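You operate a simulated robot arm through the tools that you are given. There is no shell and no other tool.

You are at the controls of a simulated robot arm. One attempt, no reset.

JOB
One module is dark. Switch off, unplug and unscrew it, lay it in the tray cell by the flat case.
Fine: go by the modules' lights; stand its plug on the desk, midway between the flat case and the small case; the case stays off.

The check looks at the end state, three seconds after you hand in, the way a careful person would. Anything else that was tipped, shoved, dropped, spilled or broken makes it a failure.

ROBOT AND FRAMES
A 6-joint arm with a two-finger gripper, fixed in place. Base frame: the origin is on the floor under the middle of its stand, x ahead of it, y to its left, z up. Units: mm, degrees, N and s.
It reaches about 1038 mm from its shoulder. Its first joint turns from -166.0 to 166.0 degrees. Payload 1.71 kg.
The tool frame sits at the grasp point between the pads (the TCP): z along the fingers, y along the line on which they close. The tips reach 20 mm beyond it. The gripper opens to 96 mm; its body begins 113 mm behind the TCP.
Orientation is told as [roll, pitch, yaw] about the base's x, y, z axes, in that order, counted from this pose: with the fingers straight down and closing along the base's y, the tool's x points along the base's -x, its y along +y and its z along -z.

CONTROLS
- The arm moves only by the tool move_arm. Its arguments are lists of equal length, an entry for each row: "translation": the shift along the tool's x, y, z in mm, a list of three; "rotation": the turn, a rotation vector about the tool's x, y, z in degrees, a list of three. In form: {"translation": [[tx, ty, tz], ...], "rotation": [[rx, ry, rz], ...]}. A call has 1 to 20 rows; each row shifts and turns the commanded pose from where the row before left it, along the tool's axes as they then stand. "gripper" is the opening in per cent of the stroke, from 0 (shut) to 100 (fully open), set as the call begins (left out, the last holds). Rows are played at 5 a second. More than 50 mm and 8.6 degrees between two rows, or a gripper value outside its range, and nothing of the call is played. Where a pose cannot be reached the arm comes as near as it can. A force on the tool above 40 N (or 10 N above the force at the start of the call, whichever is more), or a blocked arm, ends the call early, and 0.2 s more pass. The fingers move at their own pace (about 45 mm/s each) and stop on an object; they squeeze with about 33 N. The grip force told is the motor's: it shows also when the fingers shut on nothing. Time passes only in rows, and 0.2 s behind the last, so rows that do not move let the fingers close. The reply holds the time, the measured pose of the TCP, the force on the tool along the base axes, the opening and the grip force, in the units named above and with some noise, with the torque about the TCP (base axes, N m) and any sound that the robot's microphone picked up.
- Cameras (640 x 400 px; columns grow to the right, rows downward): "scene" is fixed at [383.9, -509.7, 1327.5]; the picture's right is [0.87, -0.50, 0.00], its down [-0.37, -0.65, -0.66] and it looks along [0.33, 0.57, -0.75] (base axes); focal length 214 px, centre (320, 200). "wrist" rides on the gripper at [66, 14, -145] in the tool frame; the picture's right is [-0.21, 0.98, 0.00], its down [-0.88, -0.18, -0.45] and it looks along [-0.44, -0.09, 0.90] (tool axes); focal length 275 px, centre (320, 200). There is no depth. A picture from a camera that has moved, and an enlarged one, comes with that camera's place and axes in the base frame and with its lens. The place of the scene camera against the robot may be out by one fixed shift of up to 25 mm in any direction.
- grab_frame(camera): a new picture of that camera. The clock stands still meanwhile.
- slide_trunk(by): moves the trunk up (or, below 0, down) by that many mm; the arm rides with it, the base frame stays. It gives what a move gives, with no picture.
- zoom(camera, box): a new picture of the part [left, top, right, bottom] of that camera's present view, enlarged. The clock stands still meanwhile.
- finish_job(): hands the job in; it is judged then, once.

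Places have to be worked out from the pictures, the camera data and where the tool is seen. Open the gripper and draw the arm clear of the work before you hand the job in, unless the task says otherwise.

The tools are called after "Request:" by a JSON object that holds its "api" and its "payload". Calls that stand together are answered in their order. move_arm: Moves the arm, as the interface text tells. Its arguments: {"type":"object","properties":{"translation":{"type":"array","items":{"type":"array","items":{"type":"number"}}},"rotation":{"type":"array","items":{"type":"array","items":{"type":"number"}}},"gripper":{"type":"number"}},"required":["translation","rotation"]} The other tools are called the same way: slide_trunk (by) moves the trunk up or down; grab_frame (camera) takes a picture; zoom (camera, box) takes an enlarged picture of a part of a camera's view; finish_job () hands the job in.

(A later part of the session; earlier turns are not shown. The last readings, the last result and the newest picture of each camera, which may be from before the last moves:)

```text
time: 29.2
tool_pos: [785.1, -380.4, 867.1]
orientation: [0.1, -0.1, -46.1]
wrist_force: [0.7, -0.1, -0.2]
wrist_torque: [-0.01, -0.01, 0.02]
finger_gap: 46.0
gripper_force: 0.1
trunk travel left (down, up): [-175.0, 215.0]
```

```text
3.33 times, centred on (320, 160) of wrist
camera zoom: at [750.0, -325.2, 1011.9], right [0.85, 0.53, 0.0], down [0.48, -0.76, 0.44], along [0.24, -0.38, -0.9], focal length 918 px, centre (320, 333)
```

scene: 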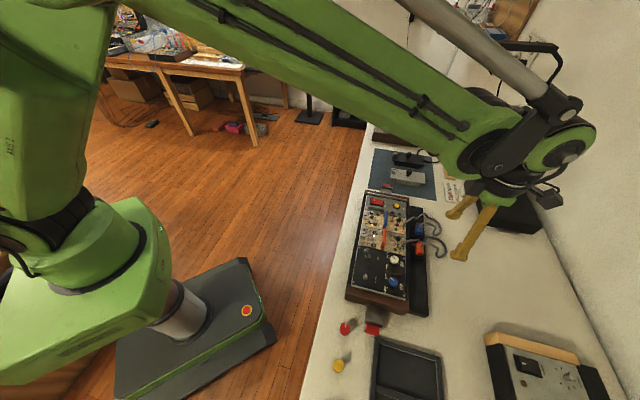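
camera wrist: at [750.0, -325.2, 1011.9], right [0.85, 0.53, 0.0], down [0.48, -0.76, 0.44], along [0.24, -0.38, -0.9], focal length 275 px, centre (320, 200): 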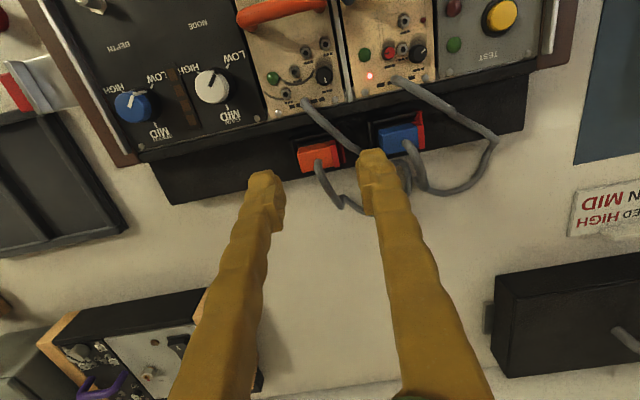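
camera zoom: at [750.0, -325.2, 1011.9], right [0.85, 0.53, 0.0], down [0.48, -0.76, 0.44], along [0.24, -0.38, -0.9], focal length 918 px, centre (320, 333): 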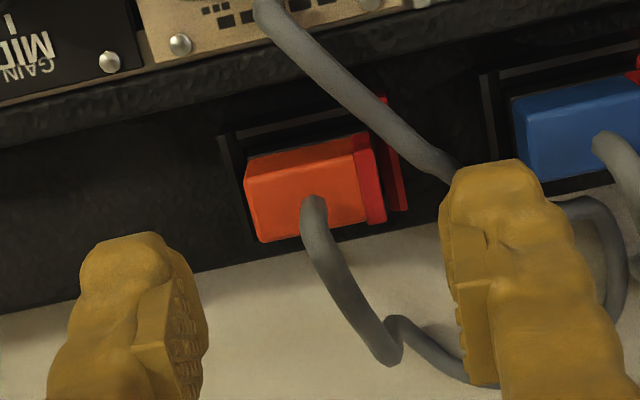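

The view shows the plug centred between the fingers to within 2–3 mm; its module's cable crosses under the right finger. I correct slightly and lower halfway to see how cable and finger meet.

Request:
{"api": "move_arm", "payload": {"translation": [[-2, -2, 0], [0, 0, 12], [0, 0, 12], [0, 0, 10], [0, 0, 0]], "rotation": [[0, 0, 0], [0, 0, 0], [0, 0, 0], [0, 0, 0], [0, 0, 0]]}}

Request:
{"api": "zoom", "payload": {"camera": "wrist", "box": [220, 80, 420, 230]}}

Request:
{"api": "zoom", "payload": {"camera": "scene", "box": [370, 190, 470, 290]}}

```text
time: 30.4
tool_pos: [785.5, -385.2, 833.5]
orientation: [0.1, -0.1, -45.9]
wrist_force: [0.3, 0.6, -0.3]
wrist_torque: [-0.01, -0.04, 0.0]
finger_gap: 46.0
gripper_force: 0.1
trunk travel left (down, up): [-175.0, 215.0]
```

```text
2.67 times, centred on (320, 155) of wrist
camera zoom: at [750.5, -329.2, 978.0], right [0.85, 0.53, 0.0], down [0.48, -0.76, 0.44], along [0.24, -0.38, -0.9], focal length 734 px, centre (320, 320)
```

zoom: 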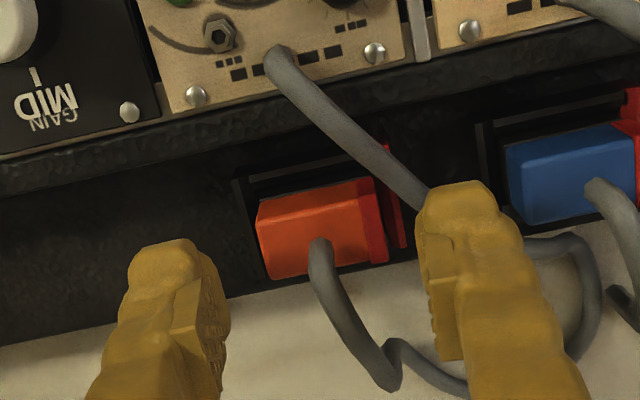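

```text
4.00 times, centred on (420, 240) of scene
camera zoom: at [383.9, -509.7, 1327.5], right [0.87, -0.5, 0.0], down [-0.37, -0.65, -0.66], along [0.33, 0.57, -0.75], focal length 858 px, centre (-80, 40)
```

zoom: 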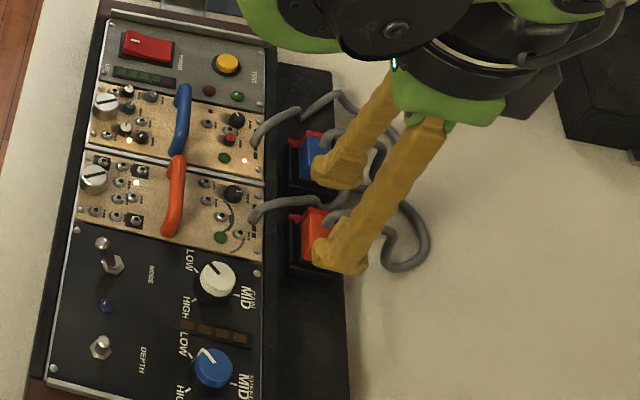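

Fingers straddle the plug evenly, with about 9 mm to the blue plug. I lower a little further, watching the force and the cable.

Request:
{"api": "move_arm", "payload": {"translation": [[0, 0, 5], [0, 0, 5], [0, 0, 5], [0, 0, 0]], "rotation": [[0, 0, 0], [0, 0, 0], [0, 0, 0], [0, 0, 0]]}}

Request:
{"api": "zoom", "payload": {"camera": "wrist", "box": [220, 60, 420, 210]}}

```text
time: 31.4
tool_pos: [785.1, -384.3, 817.5]
orientation: [0.2, 0.0, -46.0]
wrist_force: [0.2, -0.3, 0.0]
wrist_torque: [0.02, -0.01, 0.01]
finger_gap: 46.1
gripper_force: 0.0
trunk travel left (down, up): [-175.0, 215.0]
```

```text
2.67 times, centred on (320, 135) of wrist
camera zoom: at [750.0, -329.7, 963.4], right [0.85, 0.53, 0.0], down [0.48, -0.76, 0.44], along [0.24, -0.38, -0.9], focal length 734 px, centre (320, 373)
```

zoom: 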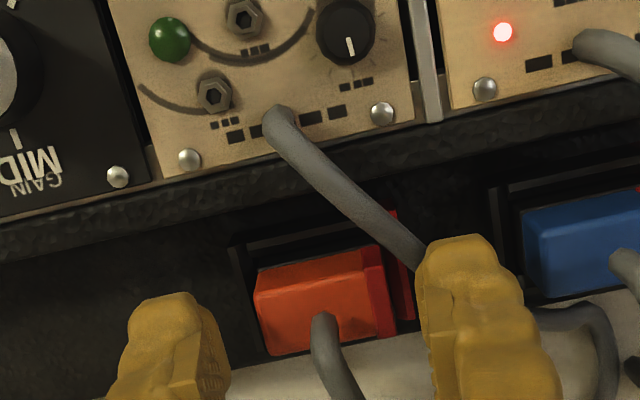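

No contact force so far, tips at about plug-top level. I go down the last 13 mm, staying above the socket rim.

Request:
{"api": "move_arm", "payload": {"translation": [[0, 0, 3], [0, 0, 3], [0, 0, 3], [0, 0, 3], [0, 0, 1.5], [0, 0, 0]], "rotation": [[0, 0, 0], [0, 0, 0], [0, 0, 0], [0, 0, 0], [0, 0, 0], [0, 0, 0]]}}

Request:
{"api": "zoom", "payload": {"camera": "wrist", "box": [220, 60, 420, 210]}}

Request:
{"api": "zoom", "payload": {"camera": "scene", "box": [390, 205, 450, 265]}}

```text
time: 32.8
tool_pos: [784.7, -384.1, 804.9]
orientation: [0.1, 0.0, -46.1]
wrist_force: [-0.5, 0.0, -0.3]
wrist_torque: [-0.01, 0.0, 0.01]
finger_gap: 45.8
gripper_force: 0.0
trunk travel left (down, up): [-175.0, 215.0]
```

```text
2.67 times, centred on (320, 135) of wrist
camera zoom: at [749.5, -328.9, 949.8], right [0.85, 0.53, 0.0], down [0.48, -0.76, 0.44], along [0.24, -0.38, -0.9], focal length 734 px, centre (320, 373)
```

zoom: 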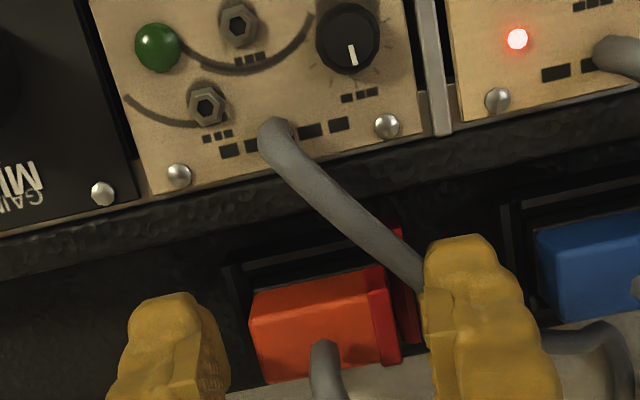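

```text
6.67 times, centred on (420, 235) of scene
camera zoom: at [383.9, -509.7, 1327.5], right [0.87, -0.5, 0.0], down [-0.37, -0.65, -0.66], along [0.33, 0.57, -0.75], focal length 1430 px, centre (-347, -33)
```

zoom: 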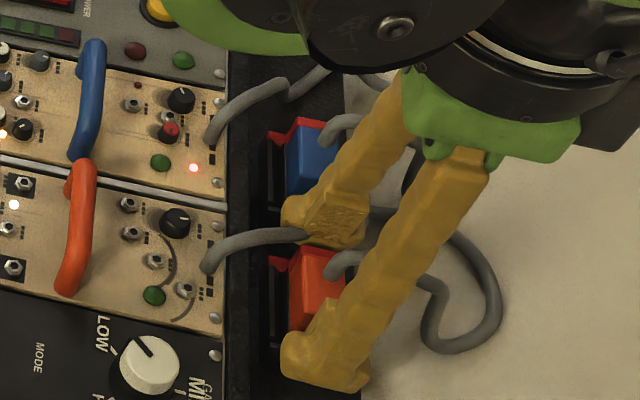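

Still no force; tips are beside the plug at z≈785. I close on the plug.

Request:
{"api": "move_arm", "payload": {"gripper": 0, "translation": [[0, 0, 0], [0, 0, 0], [0, 0, 0], [0, 0, 0], [0, 0, 0]], "rotation": [[0, 0, 0], [0, 0, 0], [0, 0, 0], [0, 0, 0], [0, 0, 0]]}}

Request:
{"api": "zoom", "payload": {"camera": "wrist", "box": [220, 60, 420, 210]}}

```text
time: 34.0
tool_pos: [784.7, -384.8, 805.0]
orientation: [0.1, 0.1, -46.0]
wrist_force: [0.0, -0.2, 0.8]
wrist_torque: [0.02, -0.01, -0.02]
finger_gap: 29.2
gripper_force: 32.9
trunk travel left (down, up): [-175.0, 215.0]
```

```text
2.67 times, centred on (320, 135) of wrist
camera zoom: at [749.5, -329.0, 949.9], right [0.85, 0.53, 0.0], down [0.48, -0.76, 0.44], along [0.24, -0.38, -0.9], focal length 734 px, centre (320, 373)
```

zoom: 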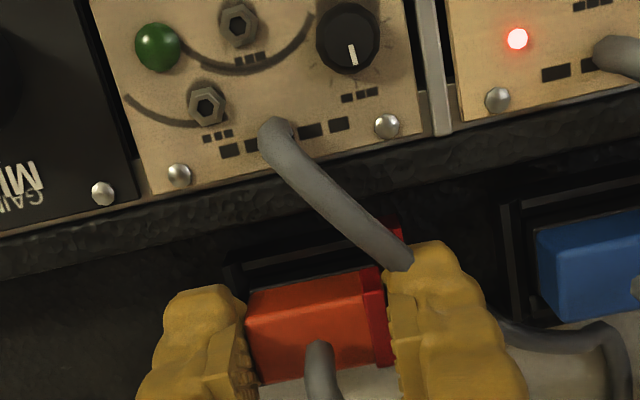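

The plug is held (opening 29 mm, 33 N). I pull straight up in small steps and watch the force.

Request:
{"api": "move_arm", "payload": {"translation": [[0, 0, -3], [0, 0, -3], [0, 0, -3], [0, 0, -4], [0, 0, -4], [0, 0, 0]], "rotation": [[0, 0, 0], [0, 0, 0], [0, 0, 0], [0, 0, 0], [0, 0, 0], [0, 0, 0]]}}

Request:
{"api": "zoom", "payload": {"camera": "wrist", "box": [220, 60, 420, 210]}}

```text
time: 35.4
tool_pos: [783.9, -385.7, 821.7]
orientation: [0.1, 0.0, -46.1]
wrist_force: [0.3, -1.0, -0.6]
wrist_torque: [0.0, 0.01, 0.01]
finger_gap: 29.2
gripper_force: 32.8
trunk travel left (down, up): [-175.0, 215.0]
```

```text
2.67 times, centred on (320, 135) of wrist
camera zoom: at [749.6, -329.5, 967.2], right [0.85, 0.53, 0.0], down [0.48, -0.76, 0.44], along [0.24, -0.38, -0.9], focal length 734 px, centre (320, 373)
```

zoom: 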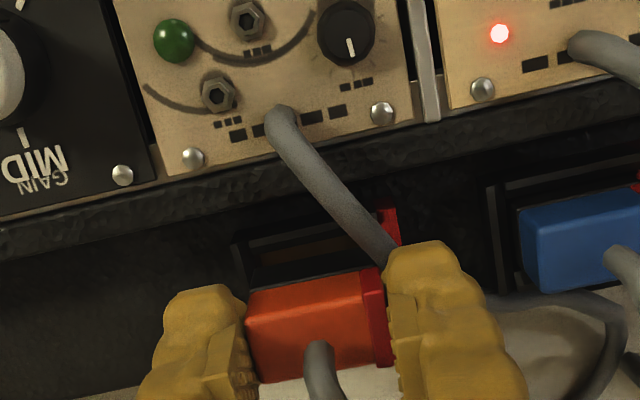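

The plug rises with the fingers and the force is already low. I lift further until it is clear of the socket and look.

Request:
{"api": "move_arm", "payload": {"translation": [[0, 0, -8], [0, 0, -10], [0, 0, -10], [0, 0, -10], [0, 0, -10], [0, 0, 0]], "rotation": [[0, 0, 0], [0, 0, 0], [0, 0, 0], [0, 0, 0], [0, 0, 0], [0, 0, 0]]}}

Request:
{"api": "grab_frame", "payload": {"camera": "wrist"}}

Request:
{"api": "zoom", "payload": {"camera": "scene", "box": [370, 180, 490, 280]}}

```text
time: 36.8
tool_pos: [784.5, -386.2, 870.3]
orientation: [0.0, 0.0, -46.0]
wrist_force: [-1.0, -0.9, -0.5]
wrist_torque: [0.0, -0.02, 0.03]
finger_gap: 29.5
gripper_force: 33.3
trunk travel left (down, up): [-175.0, 215.0]
```

```text
taken
camera wrist: at [749.5, -329.6, 1016.1], right [0.85, 0.53, 0.0], down [0.48, -0.76, 0.44], along [0.24, -0.38, -0.9], focal length 275 px, centre (320, 200)
```

wrist: 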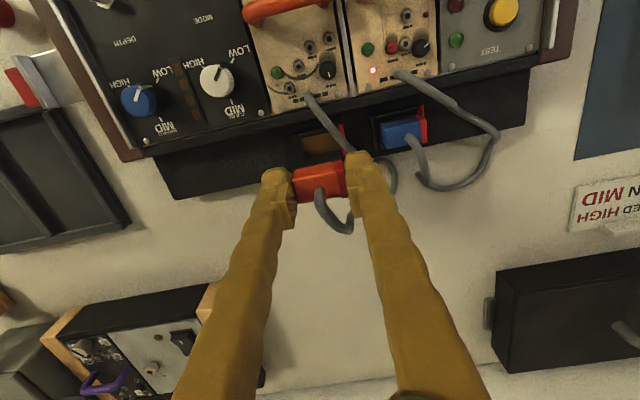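

```text
4.00 times, centred on (430, 230) of scene
camera zoom: at [383.9, -509.7, 1327.5], right [0.87, -0.5, 0.0], down [-0.37, -0.65, -0.66], along [0.33, 0.57, -0.75], focal length 858 px, centre (-120, 80)
```

zoom: 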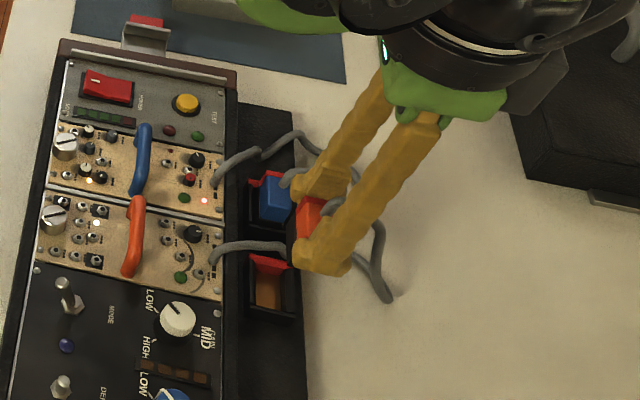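

The plug is free, its socket is empty. I zoom on the held plug to see its full length below the fingers, and survey the gap between the cases.

Request:
{"api": "zoom", "payload": {"camera": "wrist", "box": [260, 120, 380, 220]}}

Request:
{"api": "zoom", "payload": {"camera": "wrist", "box": [0, 100, 280, 400]}}

Request:
{"api": "zoom", "payload": {"camera": "scene", "box": [340, 230, 620, 400]}}

```text
4.00 times, centred on (320, 170) of wrist
camera zoom: at [749.5, -329.6, 1016.1], right [0.85, 0.53, 0.0], down [0.48, -0.76, 0.44], along [0.24, -0.38, -0.9], focal length 1101 px, centre (320, 320)
```

zoom: 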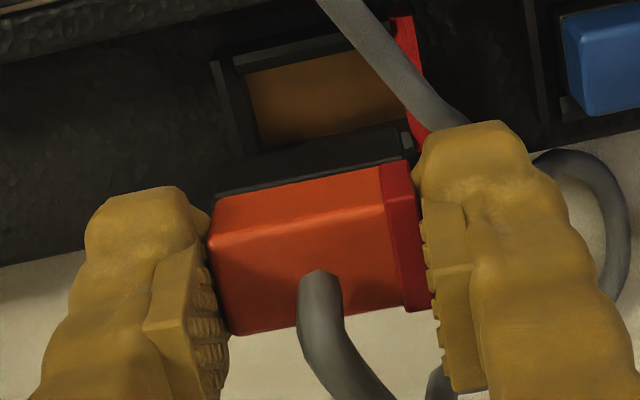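

```text
1.33 times, centred on (140, 250) of wrist
camera zoom: at [749.5, -329.6, 1016.1], right [0.85, 0.53, 0.0], down [0.48, -0.76, 0.44], along [0.24, -0.38, -0.9], focal length 367 px, centre (560, 133)
```

zoom: 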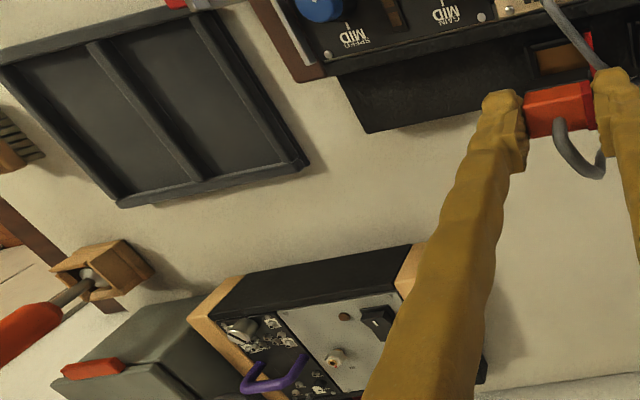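

```text
2.29 times, centred on (480, 315) of scene
camera zoom: at [383.9, -509.7, 1327.5], right [0.87, -0.5, 0.0], down [-0.37, -0.65, -0.66], along [0.33, 0.57, -0.75], focal length 490 px, centre (-46, -63)
```

zoom: 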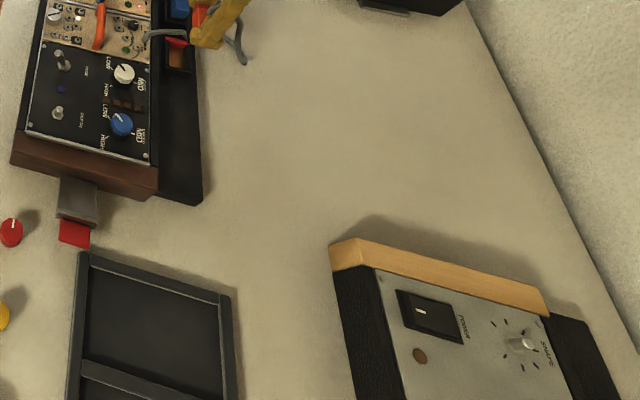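

The plug is about 40 mm tall (bottom ≈45 mm below TCP). The small case is a wedge with its near corner at case-frame (140,-978); the flat case's rear corner is near (138,-852); I take the midway spot at about (157,-905) and carry the plug over it, high above the desk.

Request:
{"api": "move_arm", "payload": {"translation": [[-20.7, -35.1, 0], [-20.7, -35.1, 0], [-20.7, -35.1, 0], [-20.6, -35.1, 0], [0, 0, 0], [0, 0, 0]], "rotation": [[0, 0, 0], [0, 0, 0], [0, 0, 0], [0, 0, 0], [0, 0, 0], [0, 0, 0]]}}

Request:
{"api": "grab_frame", "payload": {"camera": "wrist"}}

Request:
{"api": "grab_frame", "payload": {"camera": "scene"}}

Request:
{"api": "zoom", "payload": {"camera": "scene", "box": [340, 210, 580, 380]}}

```text
time: 38.2
tool_pos: [742.8, -543.2, 869.2]
orientation: [0.0, -0.1, -46.1]
wrist_force: [0.0, -0.2, -0.1]
wrist_torque: [-0.03, 0.0, 0.01]
finger_gap: 29.4
gripper_force: 33.2
trunk travel left (down, up): [-175.0, 215.0]
```

```text
taken
camera wrist: at [707.2, -487.2, 1014.2], right [0.85, 0.53, 0.0], down [0.48, -0.76, 0.44], along [0.24, -0.38, -0.9], focal length 275 px, centre (320, 200)
```

wrist: 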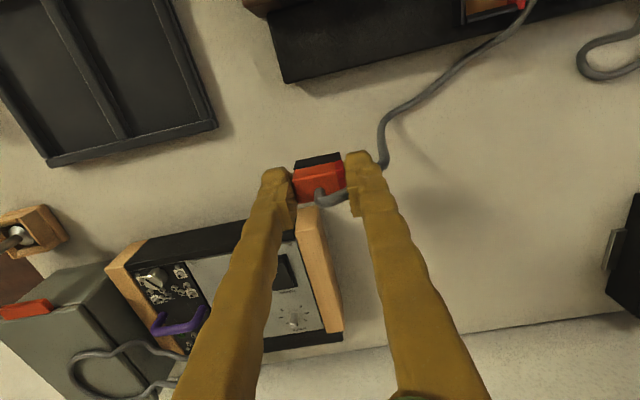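

```text
taken
```

scene: 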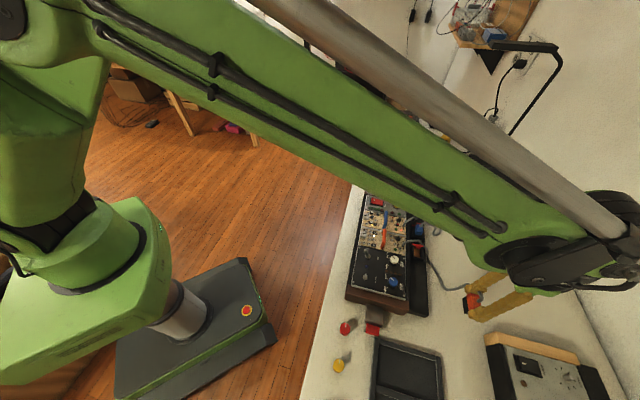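

```text
2.35 times, centred on (460, 295) of scene
camera zoom: at [383.9, -509.7, 1327.5], right [0.87, -0.5, 0.0], down [-0.37, -0.65, -0.66], along [0.33, 0.57, -0.75], focal length 505 px, centre (-9, -24)
```

zoom: 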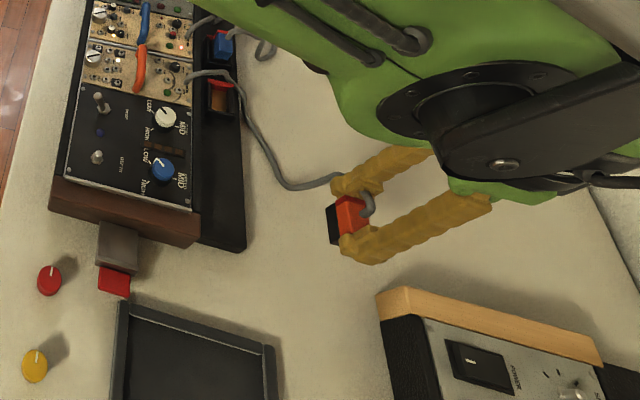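

Position checks out against the ledge corner (138,-850) and the small case's corner (143,-977). I nudge to (155,-910) and lower the plug to a couple of centimetres above the desk.

Request:
{"api": "move_arm", "payload": {"translation": [[-3.5, -3.6, 0], [0, 0, 20], [0, 0, 20], [0, 0, 18], [0, 0, 12], [0, 0, 0], [0, 0, 0]], "rotation": [[0, 0, 0], [0, 0, 0], [0, 0, 0], [0, 0, 0], [0, 0, 0], [0, 0, 0], [0, 0, 0]]}}

Request:
{"api": "zoom", "payload": {"camera": "scene", "box": [420, 240, 540, 340]}}

Request:
{"api": "zoom", "payload": {"camera": "wrist", "box": [240, 80, 400, 220]}}

```text
time: 39.8
tool_pos: [743.2, -547.1, 800.2]
orientation: [0.0, 0.0, -46.1]
wrist_force: [0.2, 0.2, 0.5]
wrist_torque: [0.03, 0.01, 0.0]
finger_gap: 29.4
gripper_force: 33.0
trunk travel left (down, up): [-175.0, 215.0]
```

```text
4.00 times, centred on (480, 290) of scene
camera zoom: at [383.9, -509.7, 1327.5], right [0.87, -0.5, 0.0], down [-0.37, -0.65, -0.66], along [0.33, 0.57, -0.75], focal length 858 px, centre (-320, -160)
```

zoom: 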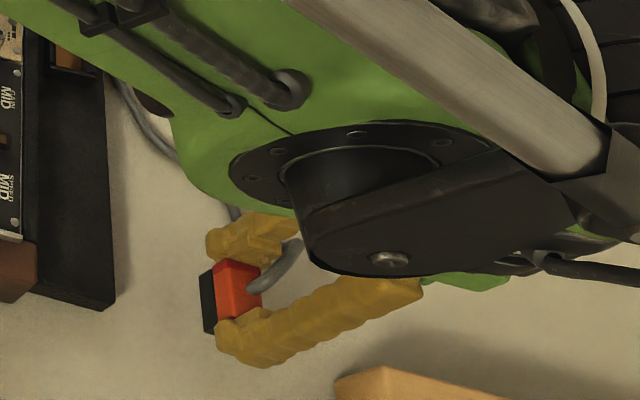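

```text
2.86 times, centred on (320, 150) of wrist
camera zoom: at [707.2, -491.4, 945.2], right [0.85, 0.53, 0.0], down [0.48, -0.76, 0.44], along [0.24, -0.38, -0.9], focal length 786 px, centre (320, 343)
```

zoom: 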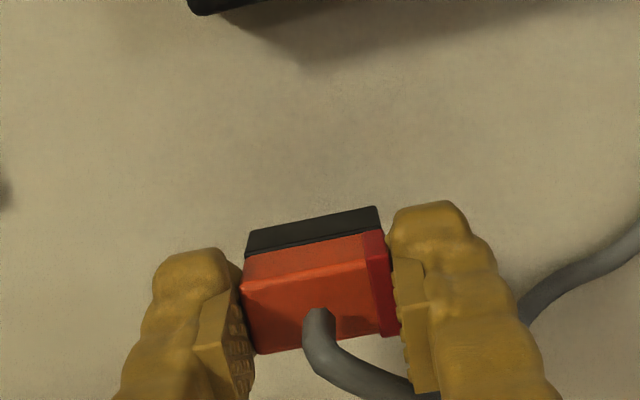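

The plug's bottom is about 44 mm below TCP, so contact is expected around TCP z≈775. I lower gently and watch the vertical force.

Request:
{"api": "move_arm", "payload": {"translation": [[0, 0, 6], [0, 0, 6], [0, 0, 4], [0, 0, 2], [0, 0, 0]], "rotation": [[0, 0, 0], [0, 0, 0], [0, 0, 0], [0, 0, 0], [0, 0, 0]]}}

Request:
{"api": "move_arm", "payload": {"translation": [[0, 0, 2], [0, 0, 2], [0, 0, 0]], "rotation": [[0, 0, 0], [0, 0, 0], [0, 0, 0]]}}

Request:
{"api": "zoom", "payload": {"camera": "wrist", "box": [240, 80, 400, 220]}}

```text
time: 41.0
tool_pos: [741.1, -546.9, 781.9]
orientation: [0.1, 0.0, -45.9]
wrist_force: [0.2, 0.0, -0.2]
wrist_torque: [0.02, -0.02, -0.01]
finger_gap: 29.4
gripper_force: 33.2
trunk travel left (down, up): [-175.0, 215.0]
```

```text
time: 41.8
tool_pos: [742.3, -546.1, 780.6]
orientation: [0.1, -0.1, -46.0]
wrist_force: [6.3, -4.0, 24.7]
wrist_torque: [-0.17, -0.22, -0.01]
finger_gap: 29.5
gripper_force: 33.0
trunk travel left (down, up): [-175.0, 215.0]
```

```text
2.86 times, centred on (320, 150) of wrist
camera zoom: at [705.7, -490.5, 925.2], right [0.85, 0.53, 0.0], down [0.48, -0.76, 0.45], along [0.24, -0.38, -0.9], focal length 786 px, centre (320, 343)
```

zoom: 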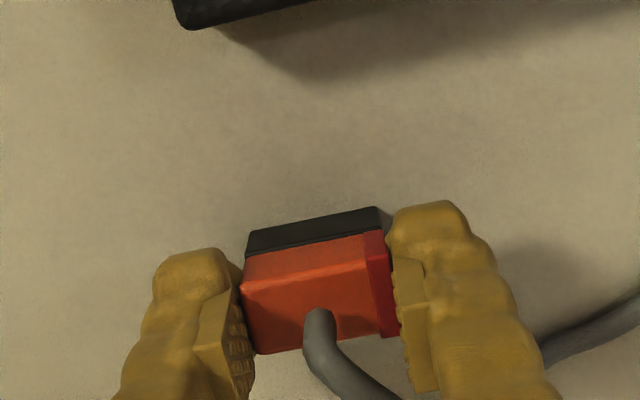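

Contact with the desk: 25 N upward at TCP z≈781. I relieve the pressure slightly, then release the plug and wait.

Request:
{"api": "move_arm", "payload": {"translation": [[0, 0, -1], [0, 0, 0]], "rotation": [[0, 0, 0], [0, 0, 0]]}}

Request:
{"api": "move_arm", "payload": {"gripper": 50, "translation": [[0, 0, 0], [0, 0, 0], [0, 0, 0], [0, 0, 0]], "rotation": [[0, 0, 0], [0, 0, 0], [0, 0, 0], [0, 0, 0]]}}

Request:
{"api": "zoom", "payload": {"camera": "wrist", "box": [220, 80, 420, 230]}}

```text
time: 42.4
tool_pos: [742.1, -545.8, 780.5]
orientation: [0.1, 0.0, -46.0]
wrist_force: [0.3, 0.1, 17.7]
wrist_torque: [-0.02, 0.01, 0.0]
finger_gap: 29.3
gripper_force: 33.0
trunk travel left (down, up): [-175.0, 215.0]
```

```text
time: 43.4
tool_pos: [741.9, -546.8, 779.9]
orientation: [0.0, 0.1, -46.0]
wrist_force: [-0.3, -0.6, -0.6]
wrist_torque: [0.03, -0.01, 0.0]
finger_gap: 48.3
gripper_force: 0.2
trunk travel left (down, up): [-175.0, 215.0]
```

```text
2.67 times, centred on (320, 155) of wrist
camera zoom: at [706.3, -490.9, 924.3], right [0.85, 0.53, 0.0], down [0.48, -0.76, 0.44], along [0.24, -0.38, -0.9], focal length 734 px, centre (320, 320)
```

zoom: 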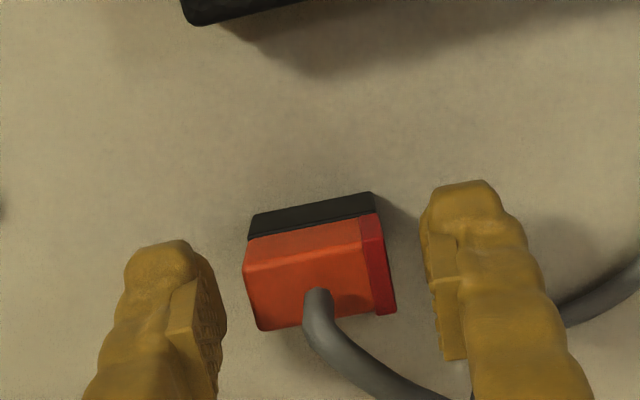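

The plug stands by itself between the opened fingers. I withdraw straight up slowly and check it stays standing.

Request:
{"api": "move_arm", "payload": {"translation": [[0, 0, -8], [0, 0, -10], [0, 0, -12], [0, 0, -20], [0, 0, -25], [0, 0, -25], [0, 0, -20], [0, 0, 0]], "rotation": [[0, 0, 0], [0, 0, 0], [0, 0, 0], [0, 0, 0], [0, 0, 0], [0, 0, 0], [0, 0, 0], [0, 0, 0]]}}

Request:
{"api": "grab_frame", "payload": {"camera": "wrist"}}

Request:
{"api": "zoom", "payload": {"camera": "wrist", "box": [220, 60, 420, 210]}}

```text
time: 45.2
tool_pos: [740.2, -547.9, 899.6]
orientation: [0.2, 0.0, -45.9]
wrist_force: [0.3, 0.2, -0.7]
wrist_torque: [-0.02, -0.04, 0.0]
finger_gap: 47.8
gripper_force: 0.1
trunk travel left (down, up): [-175.0, 215.0]
```

```text
taken
camera wrist: at [706.7, -491.1, 1044.1], right [0.85, 0.53, 0.0], down [0.48, -0.76, 0.44], along [0.24, -0.38, -0.9], focal length 275 px, centre (320, 200)
```

wrist: 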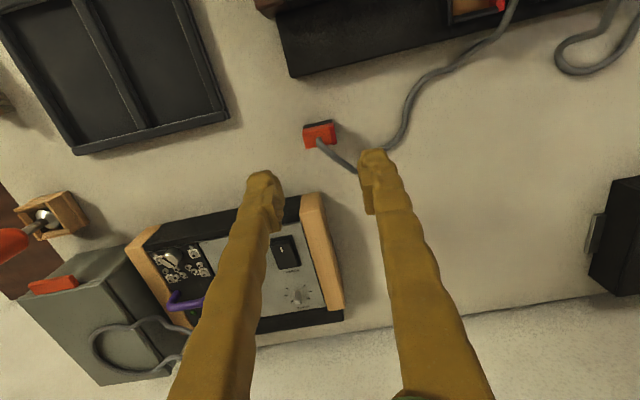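

```text
2.67 times, centred on (320, 135) of wrist
camera zoom: at [706.7, -491.1, 1044.1], right [0.85, 0.53, 0.0], down [0.48, -0.76, 0.44], along [0.24, -0.38, -0.9], focal length 734 px, centre (320, 373)
```

zoom: 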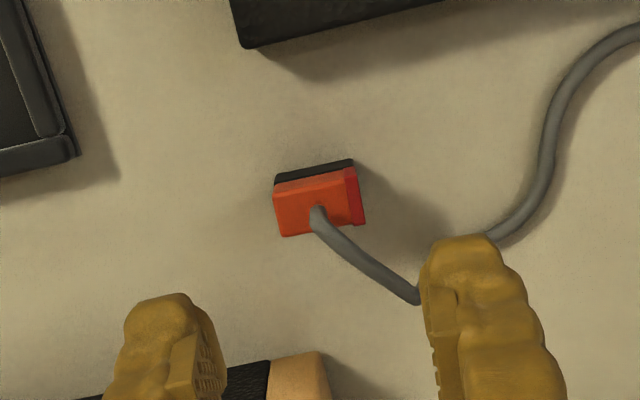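

The plug stands upright at about the midway spot. Next I look at the tray from above to measure the cell where the module will go.

Request:
{"api": "move_arm", "payload": {"gripper": 100, "translation": [[35.6, -31.4, 0], [35.6, -31.4, 0], [35.6, -31.4, 0], [35.6, -31.4, 0], [35.6, -31.4, 0], [0, 0, 0], [0, 0, 0]], "rotation": [[0, 0, 0], [0, 0, 0], [0, 0, 0], [0, 0, 0], [0, 0, 0], [0, 0, 0], [0, 0, 0]]}}

Request:
{"api": "grab_frame", "payload": {"camera": "wrist"}}

Request:
{"api": "zoom", "payload": {"camera": "wrist", "box": [200, 90, 440, 270]}}

Request:
{"api": "zoom", "payload": {"camera": "scene", "box": [320, 170, 560, 400]}}

```text
time: 46.8
tool_pos: [504.3, -527.6, 899.3]
orientation: [0.2, 0.1, -46.0]
wrist_force: [-0.4, 0.1, 0.5]
wrist_torque: [0.0, 0.04, 0.01]
finger_gap: 95.9
gripper_force: 0.0
trunk travel left (down, up): [-175.0, 215.0]
```

```text
taken
camera wrist: at [469.9, -471.9, 1044.2], right [0.85, 0.53, 0.0], down [0.48, -0.76, 0.44], along [0.24, -0.38, -0.9], focal length 275 px, centre (320, 200)
```

wrist: 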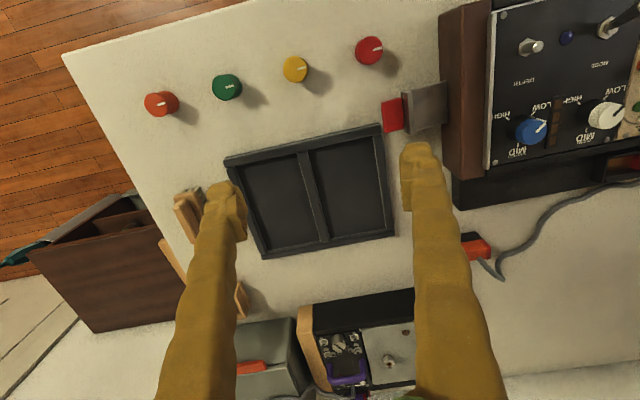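

```text
2.22 times, centred on (320, 180) of wrist
camera zoom: at [469.9, -471.9, 1044.2], right [0.85, 0.53, 0.0], down [0.48, -0.76, 0.44], along [0.24, -0.38, -0.9], focal length 612 px, centre (320, 244)
```

zoom: 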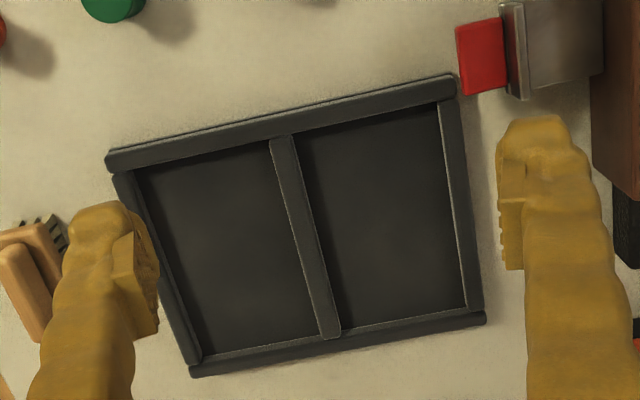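

```text
1.74 times, centred on (440, 285) of scene
camera zoom: at [383.9, -509.7, 1327.5], right [0.87, -0.5, 0.0], down [-0.37, -0.65, -0.66], along [0.33, 0.57, -0.75], focal length 373 px, centre (111, 52)
```

zoom: 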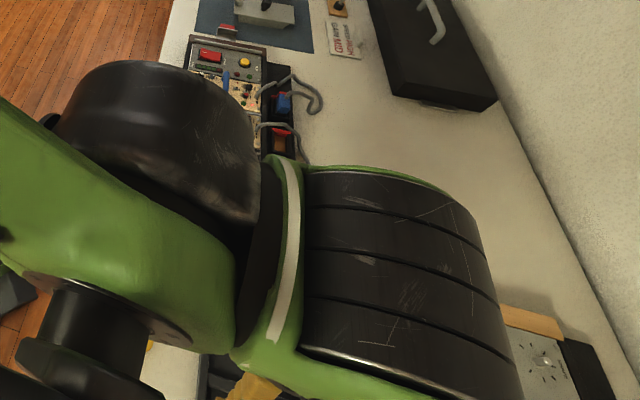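

The cell by the flat case measures about 71 × 115 mm inside (a≈-18…52, b≈-862…-747). Now I go above the orange module's screw to align for unscrewing.

Request:
{"api": "move_arm", "payload": {"gripper": 36, "translation": [[9.3, 42.9, 0], [9.3, 42.9, 0], [9.3, 42.9, 0], [9.3, 42.9, 0], [9.3, 42.9, 0], [9.3, 42.9, 0], [9.2, 42.9, 0], [0, 0, 20], [0, 0, 20], [0, 0, 0], [0, 0, 0]], "rotation": [[0, 0, 0], [0, 0, 0], [0, 0, 0], [0, 0, 0], [0, 0, 0], [0, 0, 0], [0, 0, 0], [0, 0, 0], [0, 0, 0], [0, 0, 0], [0, 0, 0]]}}

Request:
{"api": "grab_frame", "payload": {"camera": "wrist"}}

Request:
{"api": "zoom", "payload": {"camera": "wrist", "box": [250, 90, 390, 200]}}

```text
time: 49.2
tool_pos: [675.9, -274.4, 862.2]
orientation: [0.1, 0.0, -46.1]
wrist_force: [-0.3, -0.6, -0.1]
wrist_torque: [0.01, 0.01, 0.02]
finger_gap: 34.6
gripper_force: 0.1
trunk travel left (down, up): [-175.0, 215.0]
```

```text
taken
camera wrist: at [640.5, -217.3, 1006.4], right [0.85, 0.53, 0.0], down [0.48, -0.76, 0.44], along [0.24, -0.38, -0.9], focal length 275 px, centre (320, 200)
```

wrist: 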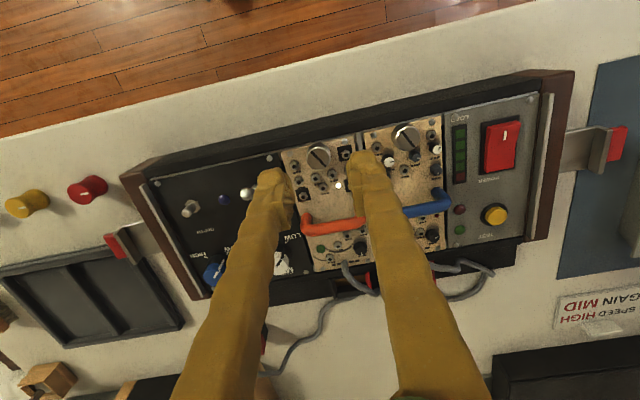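

```text
3.64 times, centred on (320, 145) of wrist
camera zoom: at [640.5, -217.3, 1006.4], right [0.85, 0.53, 0.0], down [0.48, -0.76, 0.44], along [0.24, -0.38, -0.9], focal length 1001 px, centre (320, 400)
```

zoom: 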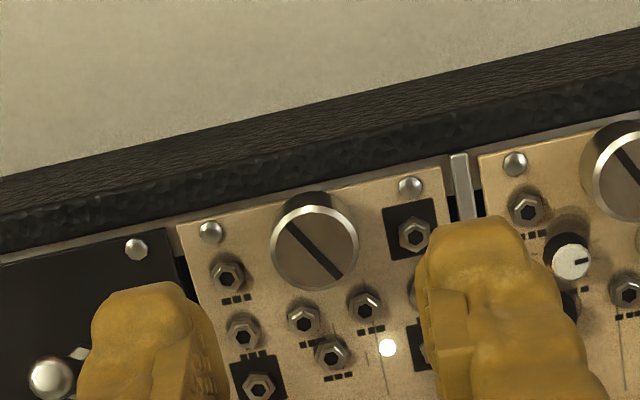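

The screw head (Ø≈18 mm) is at about (296,-664); TCP is within 2–3 mm. I correct and lower in steps.

Request:
{"api": "move_arm", "payload": {"translation": [[2.2, -0.5, 0], [0, 0, 12], [0, 0, 12], [0, 0, 10], [0, 0, 5], [0, 0, 0], [0, 0, 0]], "rotation": [[0, 0, 0], [0, 0, 0], [0, 0, 0], [0, 0, 0], [0, 0, 0], [0, 0, 0], [0, 0, 0]]}}

Request:
{"api": "zoom", "payload": {"camera": "wrist", "box": [250, 70, 390, 200]}}

Request:
{"api": "zoom", "payload": {"camera": "scene", "box": [350, 190, 430, 270]}}

```text
time: 50.8
tool_pos: [673.7, -272.6, 820.1]
orientation: [0.1, 0.1, -46.0]
wrist_force: [-0.1, 1.1, 0.0]
wrist_torque: [0.02, 0.01, -0.02]
finger_gap: 34.6
gripper_force: 0.1
trunk travel left (down, up): [-175.0, 215.0]
```

```text
3.08 times, centred on (320, 135) of wrist
camera zoom: at [638.3, -215.7, 965.0], right [0.85, 0.53, 0.0], down [0.48, -0.76, 0.44], along [0.24, -0.38, -0.9], focal length 847 px, centre (320, 400)
```

zoom: 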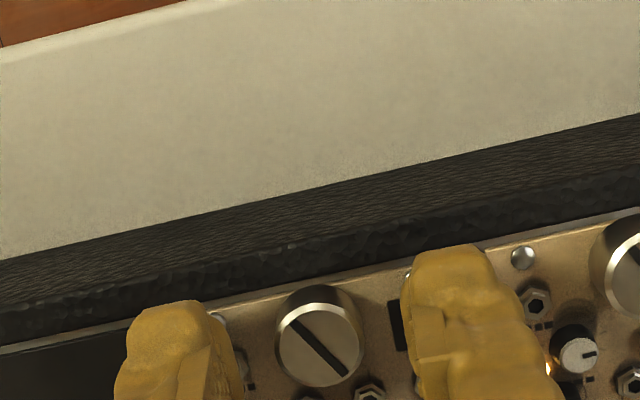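

```text
5.00 times, centred on (390, 230) of scene
camera zoom: at [383.9, -509.7, 1327.5], right [0.87, -0.5, 0.0], down [-0.37, -0.65, -0.66], along [0.33, 0.57, -0.75], focal length 1072 px, centre (-30, 50)
```

zoom: 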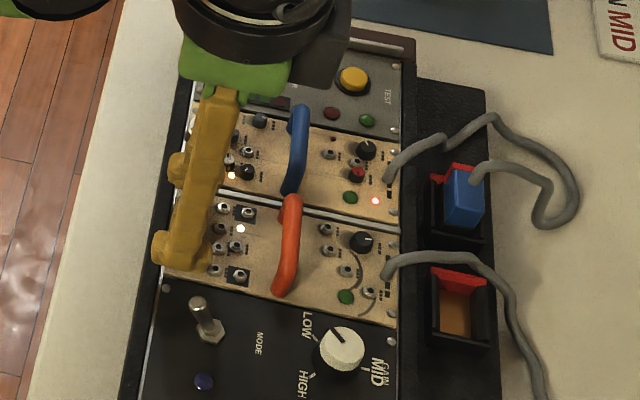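

Well aligned. I lower the tips to just above jack height and close on the screw head.

Request:
{"api": "move_arm", "payload": {"translation": [[0.8, 0, 2], [0, 0, 2], [0, 0, 0]], "rotation": [[0, 0, 0], [0, 0, 0], [0, 0, 0]]}}

Request:
{"api": "move_arm", "payload": {"gripper": 0, "translation": [[0, 0, 0], [0, 0, 0], [0, 0, 0], [0, 0, 0]], "rotation": [[0, 0, 0], [0, 0, 0], [0, 0, 0], [0, 0, 0]]}}

Request:
{"api": "zoom", "payload": {"camera": "wrist", "box": [250, 100, 390, 210]}}

```text
time: 51.6
tool_pos: [673.6, -270.8, 816.6]
orientation: [0.1, -0.1, -46.1]
wrist_force: [-0.4, -0.2, -0.6]
wrist_torque: [0.01, -0.02, 0.0]
finger_gap: 34.5
gripper_force: 0.0
trunk travel left (down, up): [-175.0, 215.0]
```

```text
time: 52.6
tool_pos: [672.1, -272.4, 816.2]
orientation: [0.1, -0.1, -46.0]
wrist_force: [-10.4, -7.9, -3.9]
wrist_torque: [-0.12, 0.14, -0.06]
finger_gap: 16.9
gripper_force: 33.1
trunk travel left (down, up): [-175.0, 215.0]
```

```text
3.64 times, centred on (320, 155) of wrist
camera zoom: at [637.9, -215.2, 960.8], right [0.85, 0.53, 0.0], down [0.48, -0.76, 0.44], along [0.24, -0.38, -0.9], focal length 1001 px, centre (320, 364)
```

zoom: 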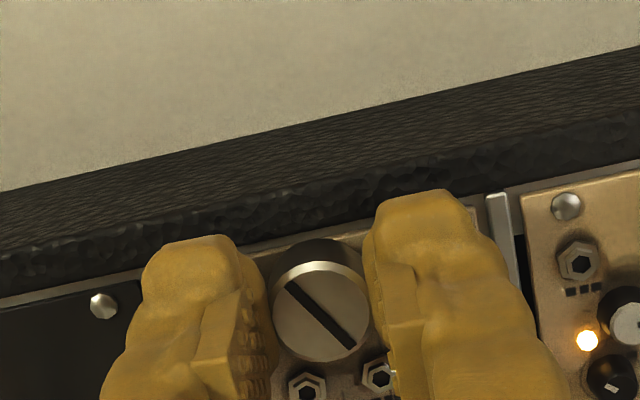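

The screw head is gripped (17 mm). A small sideways force shows I'm about 1 mm off; I correct that and turn counter-clockwise a first part.

Request:
{"api": "move_arm", "payload": {"translation": [[0, -1, 0], [0, 0, 0], [0, 0, 0], [0, 0, 0], [0, 0, 0], [0, 0, 0], [0, 0, 0]], "rotation": [[0, 0, 0], [0, 0, -7.5], [0, 0, -7.5], [0, 0, -7.5], [0, 0, -7.5], [0, 0, -7.5], [0, 0, 0]]}}

Request:
{"api": "zoom", "payload": {"camera": "wrist", "box": [250, 100, 390, 210]}}

```text
time: 54.2
tool_pos: [671.9, -271.9, 814.4]
orientation: [0.1, 0.0, -8.4]
wrist_force: [2.3, -6.6, 1.1]
wrist_torque: [-0.08, -0.06, 0.01]
finger_gap: 16.9
gripper_force: 32.8
trunk travel left (down, up): [-175.0, 215.0]
```

```text
3.64 times, centred on (320, 155) of wrist
camera zoom: at [609.9, -249.7, 960.7], right [0.35, 0.94, 0.0], down [0.84, -0.31, 0.45], along [0.42, -0.15, -0.9], focal length 1001 px, centre (320, 364)
```

zoom: 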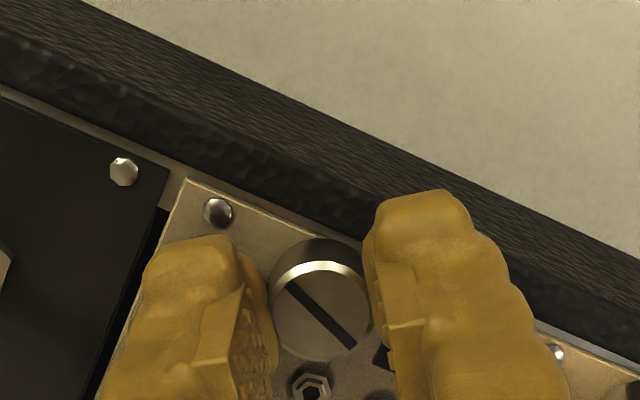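

The slot turns with the fingers. I continue counter-clockwise.

Request:
{"api": "move_arm", "payload": {"translation": [[0, 0, 0], [0, 0, 0], [0, 0, 0], [0, 0, 0], [0, 0, 0], [0, 0, 0], [0, 0, 0], [0, 0, 0], [0, 0, 0], [0, 0, 0], [0, 0, 0], [0, 0, 0], [0, 0, 0]], "rotation": [[0, 0, -8], [0, 0, -8], [0, 0, -8], [0, 0, -8], [0, 0, -8], [0, 0, -8], [0, 0, -8], [0, 0, -8], [0, 0, -8], [0, 0, -8], [0, 0, -8], [0, 0, -8], [0, 0, 0]]}}

Request:
{"api": "zoom", "payload": {"camera": "wrist", "box": [250, 100, 390, 210]}}

```text
time: 57.0
tool_pos: [672.6, -272.8, 815.3]
orientation: [0.0, 0.0, 87.6]
wrist_force: [3.5, -2.0, -1.0]
wrist_torque: [-0.04, -0.04, 0.04]
finger_gap: 16.8
gripper_force: 32.9
trunk travel left (down, up): [-175.0, 215.0]
```

```text
3.64 times, centred on (320, 155) of wrist
camera zoom: at [656.7, -337.9, 960.9], right [-0.97, 0.25, 0.0], down [0.22, 0.87, 0.45], along [0.11, 0.43, -0.9], focal length 1001 px, centre (320, 364)
```

zoom: 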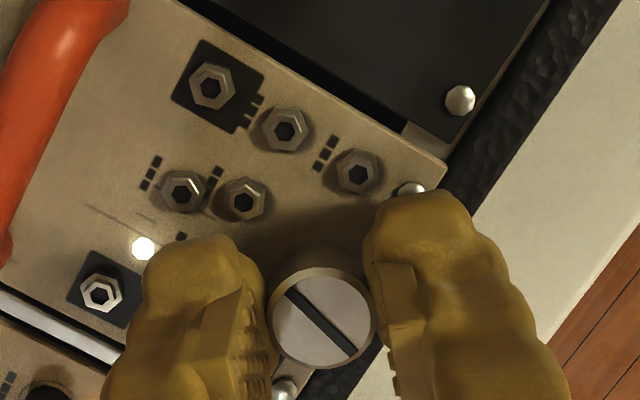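

Turned about 134° so far, going smoothly. I keep turning.

Request:
{"api": "move_arm", "payload": {"translation": [[0, 0, 0], [0, 0, 0], [0, 0, 0], [0, 0, 0], [0, 0, 0], [0, 0, 0], [0, 0, 0], [0, 0, 0], [0, 0, 0], [0, 0, 0]], "rotation": [[0, 0, -8], [0, 0, -8], [0, 0, -8], [0, 0, -8], [0, 0, -8], [0, 0, -8], [0, 0, -8], [0, 0, -8], [0, 0, -8], [0, 0, 0]]}}

Request:
{"api": "zoom", "payload": {"camera": "wrist", "box": [250, 100, 390, 210]}}

```text
time: 58.8
tool_pos: [659.3, -268.1, 827.9]
orientation: [0.2, 1.0, 149.7]
wrist_force: [12.5, -5.0, 10.7]
wrist_torque: [-0.28, -0.54, -0.01]
finger_gap: 17.1
gripper_force: 33.1
out of reach, approached as far as the arm can: row 8, 9
trunk travel left (down, up): [-175.0, 215.0]
stopped in row 9: the force on the tool passed its limit at 57 N (the readings are from after the stop); the commanded pose is now the measured one
```

```text
3.64 times, centred on (320, 155) of wrist
camera zoom: at [709.5, -311.8, 973.7], right [-0.67, -0.74, 0.0], down [-0.67, 0.61, 0.43], along [-0.32, 0.29, -0.9], focal length 1001 px, centre (320, 364)
```

zoom: 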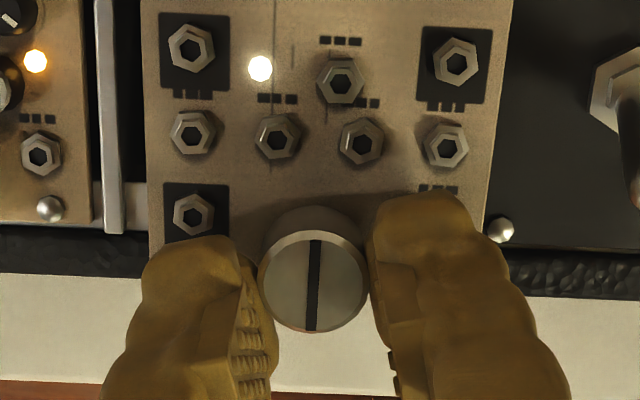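

The wrist ran into its turning limit and pulled up a little at the end, so I stop here and inspect what state the screw and module are in.

Request:
{"api": "grab_frame", "payload": {"camera": "wrist"}}

Request:
{"api": "zoom", "payload": {"camera": "scene", "box": [350, 180, 430, 260]}}

Request:
{"api": "grab_frame", "payload": {"camera": "scene"}}

```text
taken
camera wrist: at [709.5, -311.8, 973.7], right [-0.67, -0.74, 0.0], down [-0.67, 0.61, 0.43], along [-0.32, 0.29, -0.9], focal length 275 px, centre (320, 200)
```

wrist: 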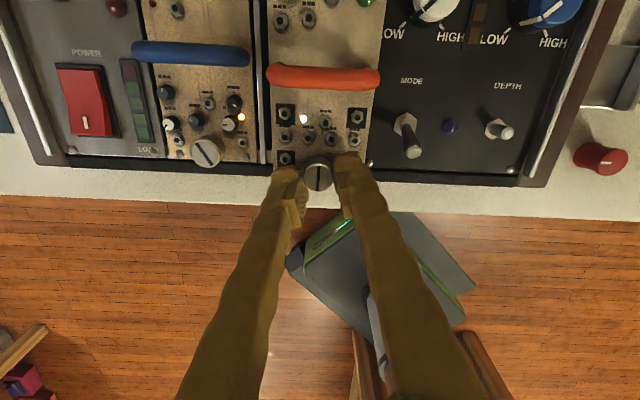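

```text
5.00 times, centred on (390, 220) of scene
camera zoom: at [383.9, -509.7, 1327.5], right [0.87, -0.5, 0.0], down [-0.37, -0.65, -0.66], along [0.33, 0.57, -0.75], focal length 1072 px, centre (-30, 100)
```

zoom: 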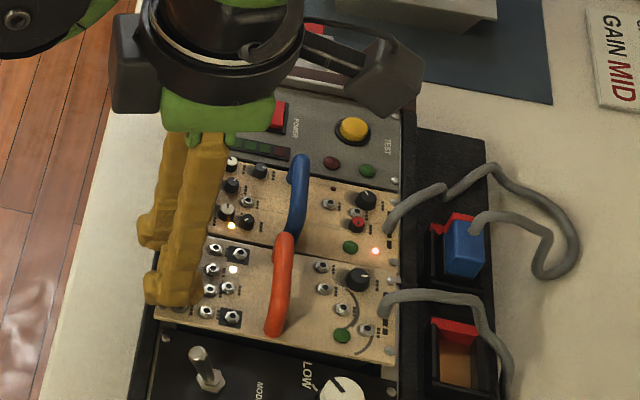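

```text
taken
```

scene: 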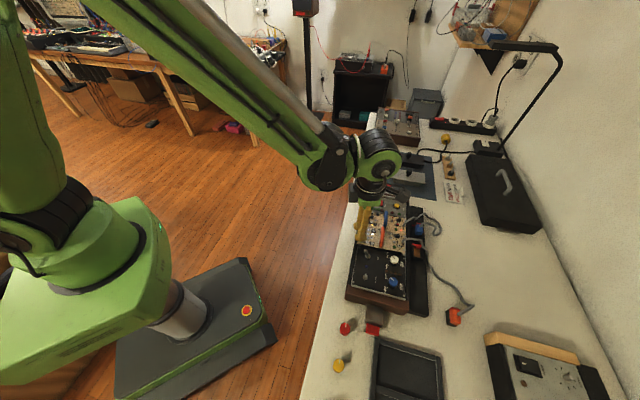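

The module itself has come up about 8 mm with the screw, so the screw has let go. I ease it back down over its slot before releasing, so I can take it properly by the handle.

Request:
{"api": "move_arm", "payload": {"translation": [[2, -0.6, 2], [2, -0.6, 2], [2, -0.6, 2], [0, 0, 2], [0, 0, 0]], "rotation": [[0, 0, 0], [0, 0, 0], [0, 0, 0], [0, 0, 0], [0, 0, 0]]}}

Request:
{"api": "zoom", "payload": {"camera": "wrist", "box": [210, 60, 430, 220]}}

Request:
{"api": "zoom", "payload": {"camera": "scene", "box": [350, 180, 430, 260]}}

```text
time: 60.0
tool_pos: [667.0, -268.3, 817.3]
orientation: [0.3, 0.8, 149.7]
wrist_force: [-0.6, 0.2, -1.5]
wrist_torque: [0.05, 0.03, -0.04]
finger_gap: 16.7
gripper_force: 33.3
trunk travel left (down, up): [-175.0, 215.0]
```

```text
2.50 times, centred on (320, 140) of wrist
camera zoom: at [716.7, -312.7, 963.9], right [-0.67, -0.74, 0.0], down [-0.67, 0.61, 0.43], along [-0.32, 0.29, -0.9], focal length 688 px, centre (320, 350)
```

zoom: 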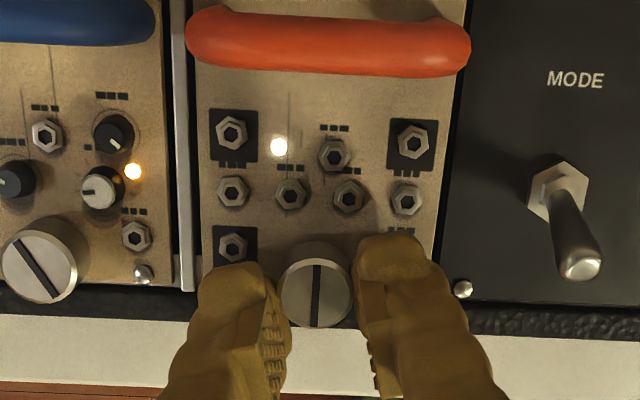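

```text
5.00 times, centred on (390, 220) of scene
camera zoom: at [383.9, -509.7, 1327.5], right [0.87, -0.5, 0.0], down [-0.37, -0.65, -0.66], along [0.33, 0.57, -0.75], focal length 1072 px, centre (-30, 100)
```

zoom: 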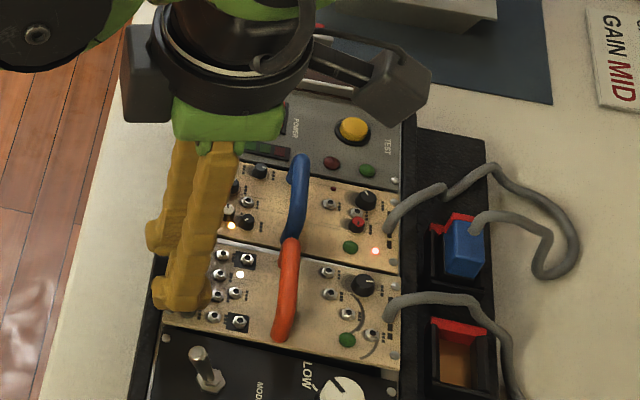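

Forces are back to nil and the screw is again over its original place. I release it and lift away to look at the module.

Request:
{"api": "move_arm", "payload": {"gripper": 40, "translation": [[0, 0, 0], [0, 0, 0], [0, 0, 0], [0, 0, -10], [0, 0, -15], [0, 0, -20], [0, 0, -20], [0, 0, 0]], "rotation": [[0, 0, 0], [0, 0, 0], [0, 0, 0], [0, 0, 0], [0, 0, 0], [0, 0, 0], [0, 0, 0], [0, 0, 0]]}}

Request:
{"api": "zoom", "payload": {"camera": "wrist", "box": [210, 30, 430, 190]}}

Request:
{"api": "zoom", "payload": {"camera": "scene", "box": [350, 180, 430, 260]}}

```text
time: 61.8
tool_pos: [667.7, -269.1, 884.4]
orientation: [0.3, 0.8, 149.7]
wrist_force: [0.0, 0.6, 0.7]
wrist_torque: [-0.02, 0.03, -0.02]
finger_gap: 38.3
gripper_force: 0.0
trunk travel left (down, up): [-175.0, 215.0]
```

```text
2.50 times, centred on (320, 110) of wrist
camera zoom: at [715.8, -312.9, 1029.7], right [-0.67, -0.74, 0.0], down [-0.67, 0.61, 0.43], along [-0.32, 0.29, -0.9], focal length 688 px, centre (320, 425)
```

zoom: 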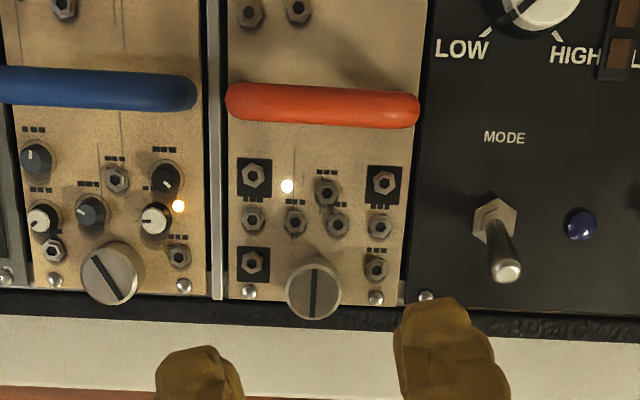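

```text
5.00 times, centred on (390, 220) of scene
camera zoom: at [383.9, -509.7, 1327.5], right [0.87, -0.5, 0.0], down [-0.37, -0.65, -0.66], along [0.33, 0.57, -0.75], focal length 1072 px, centre (-30, 100)
```

zoom: 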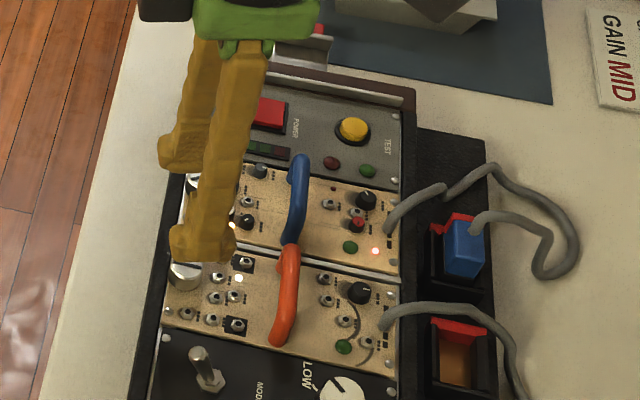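

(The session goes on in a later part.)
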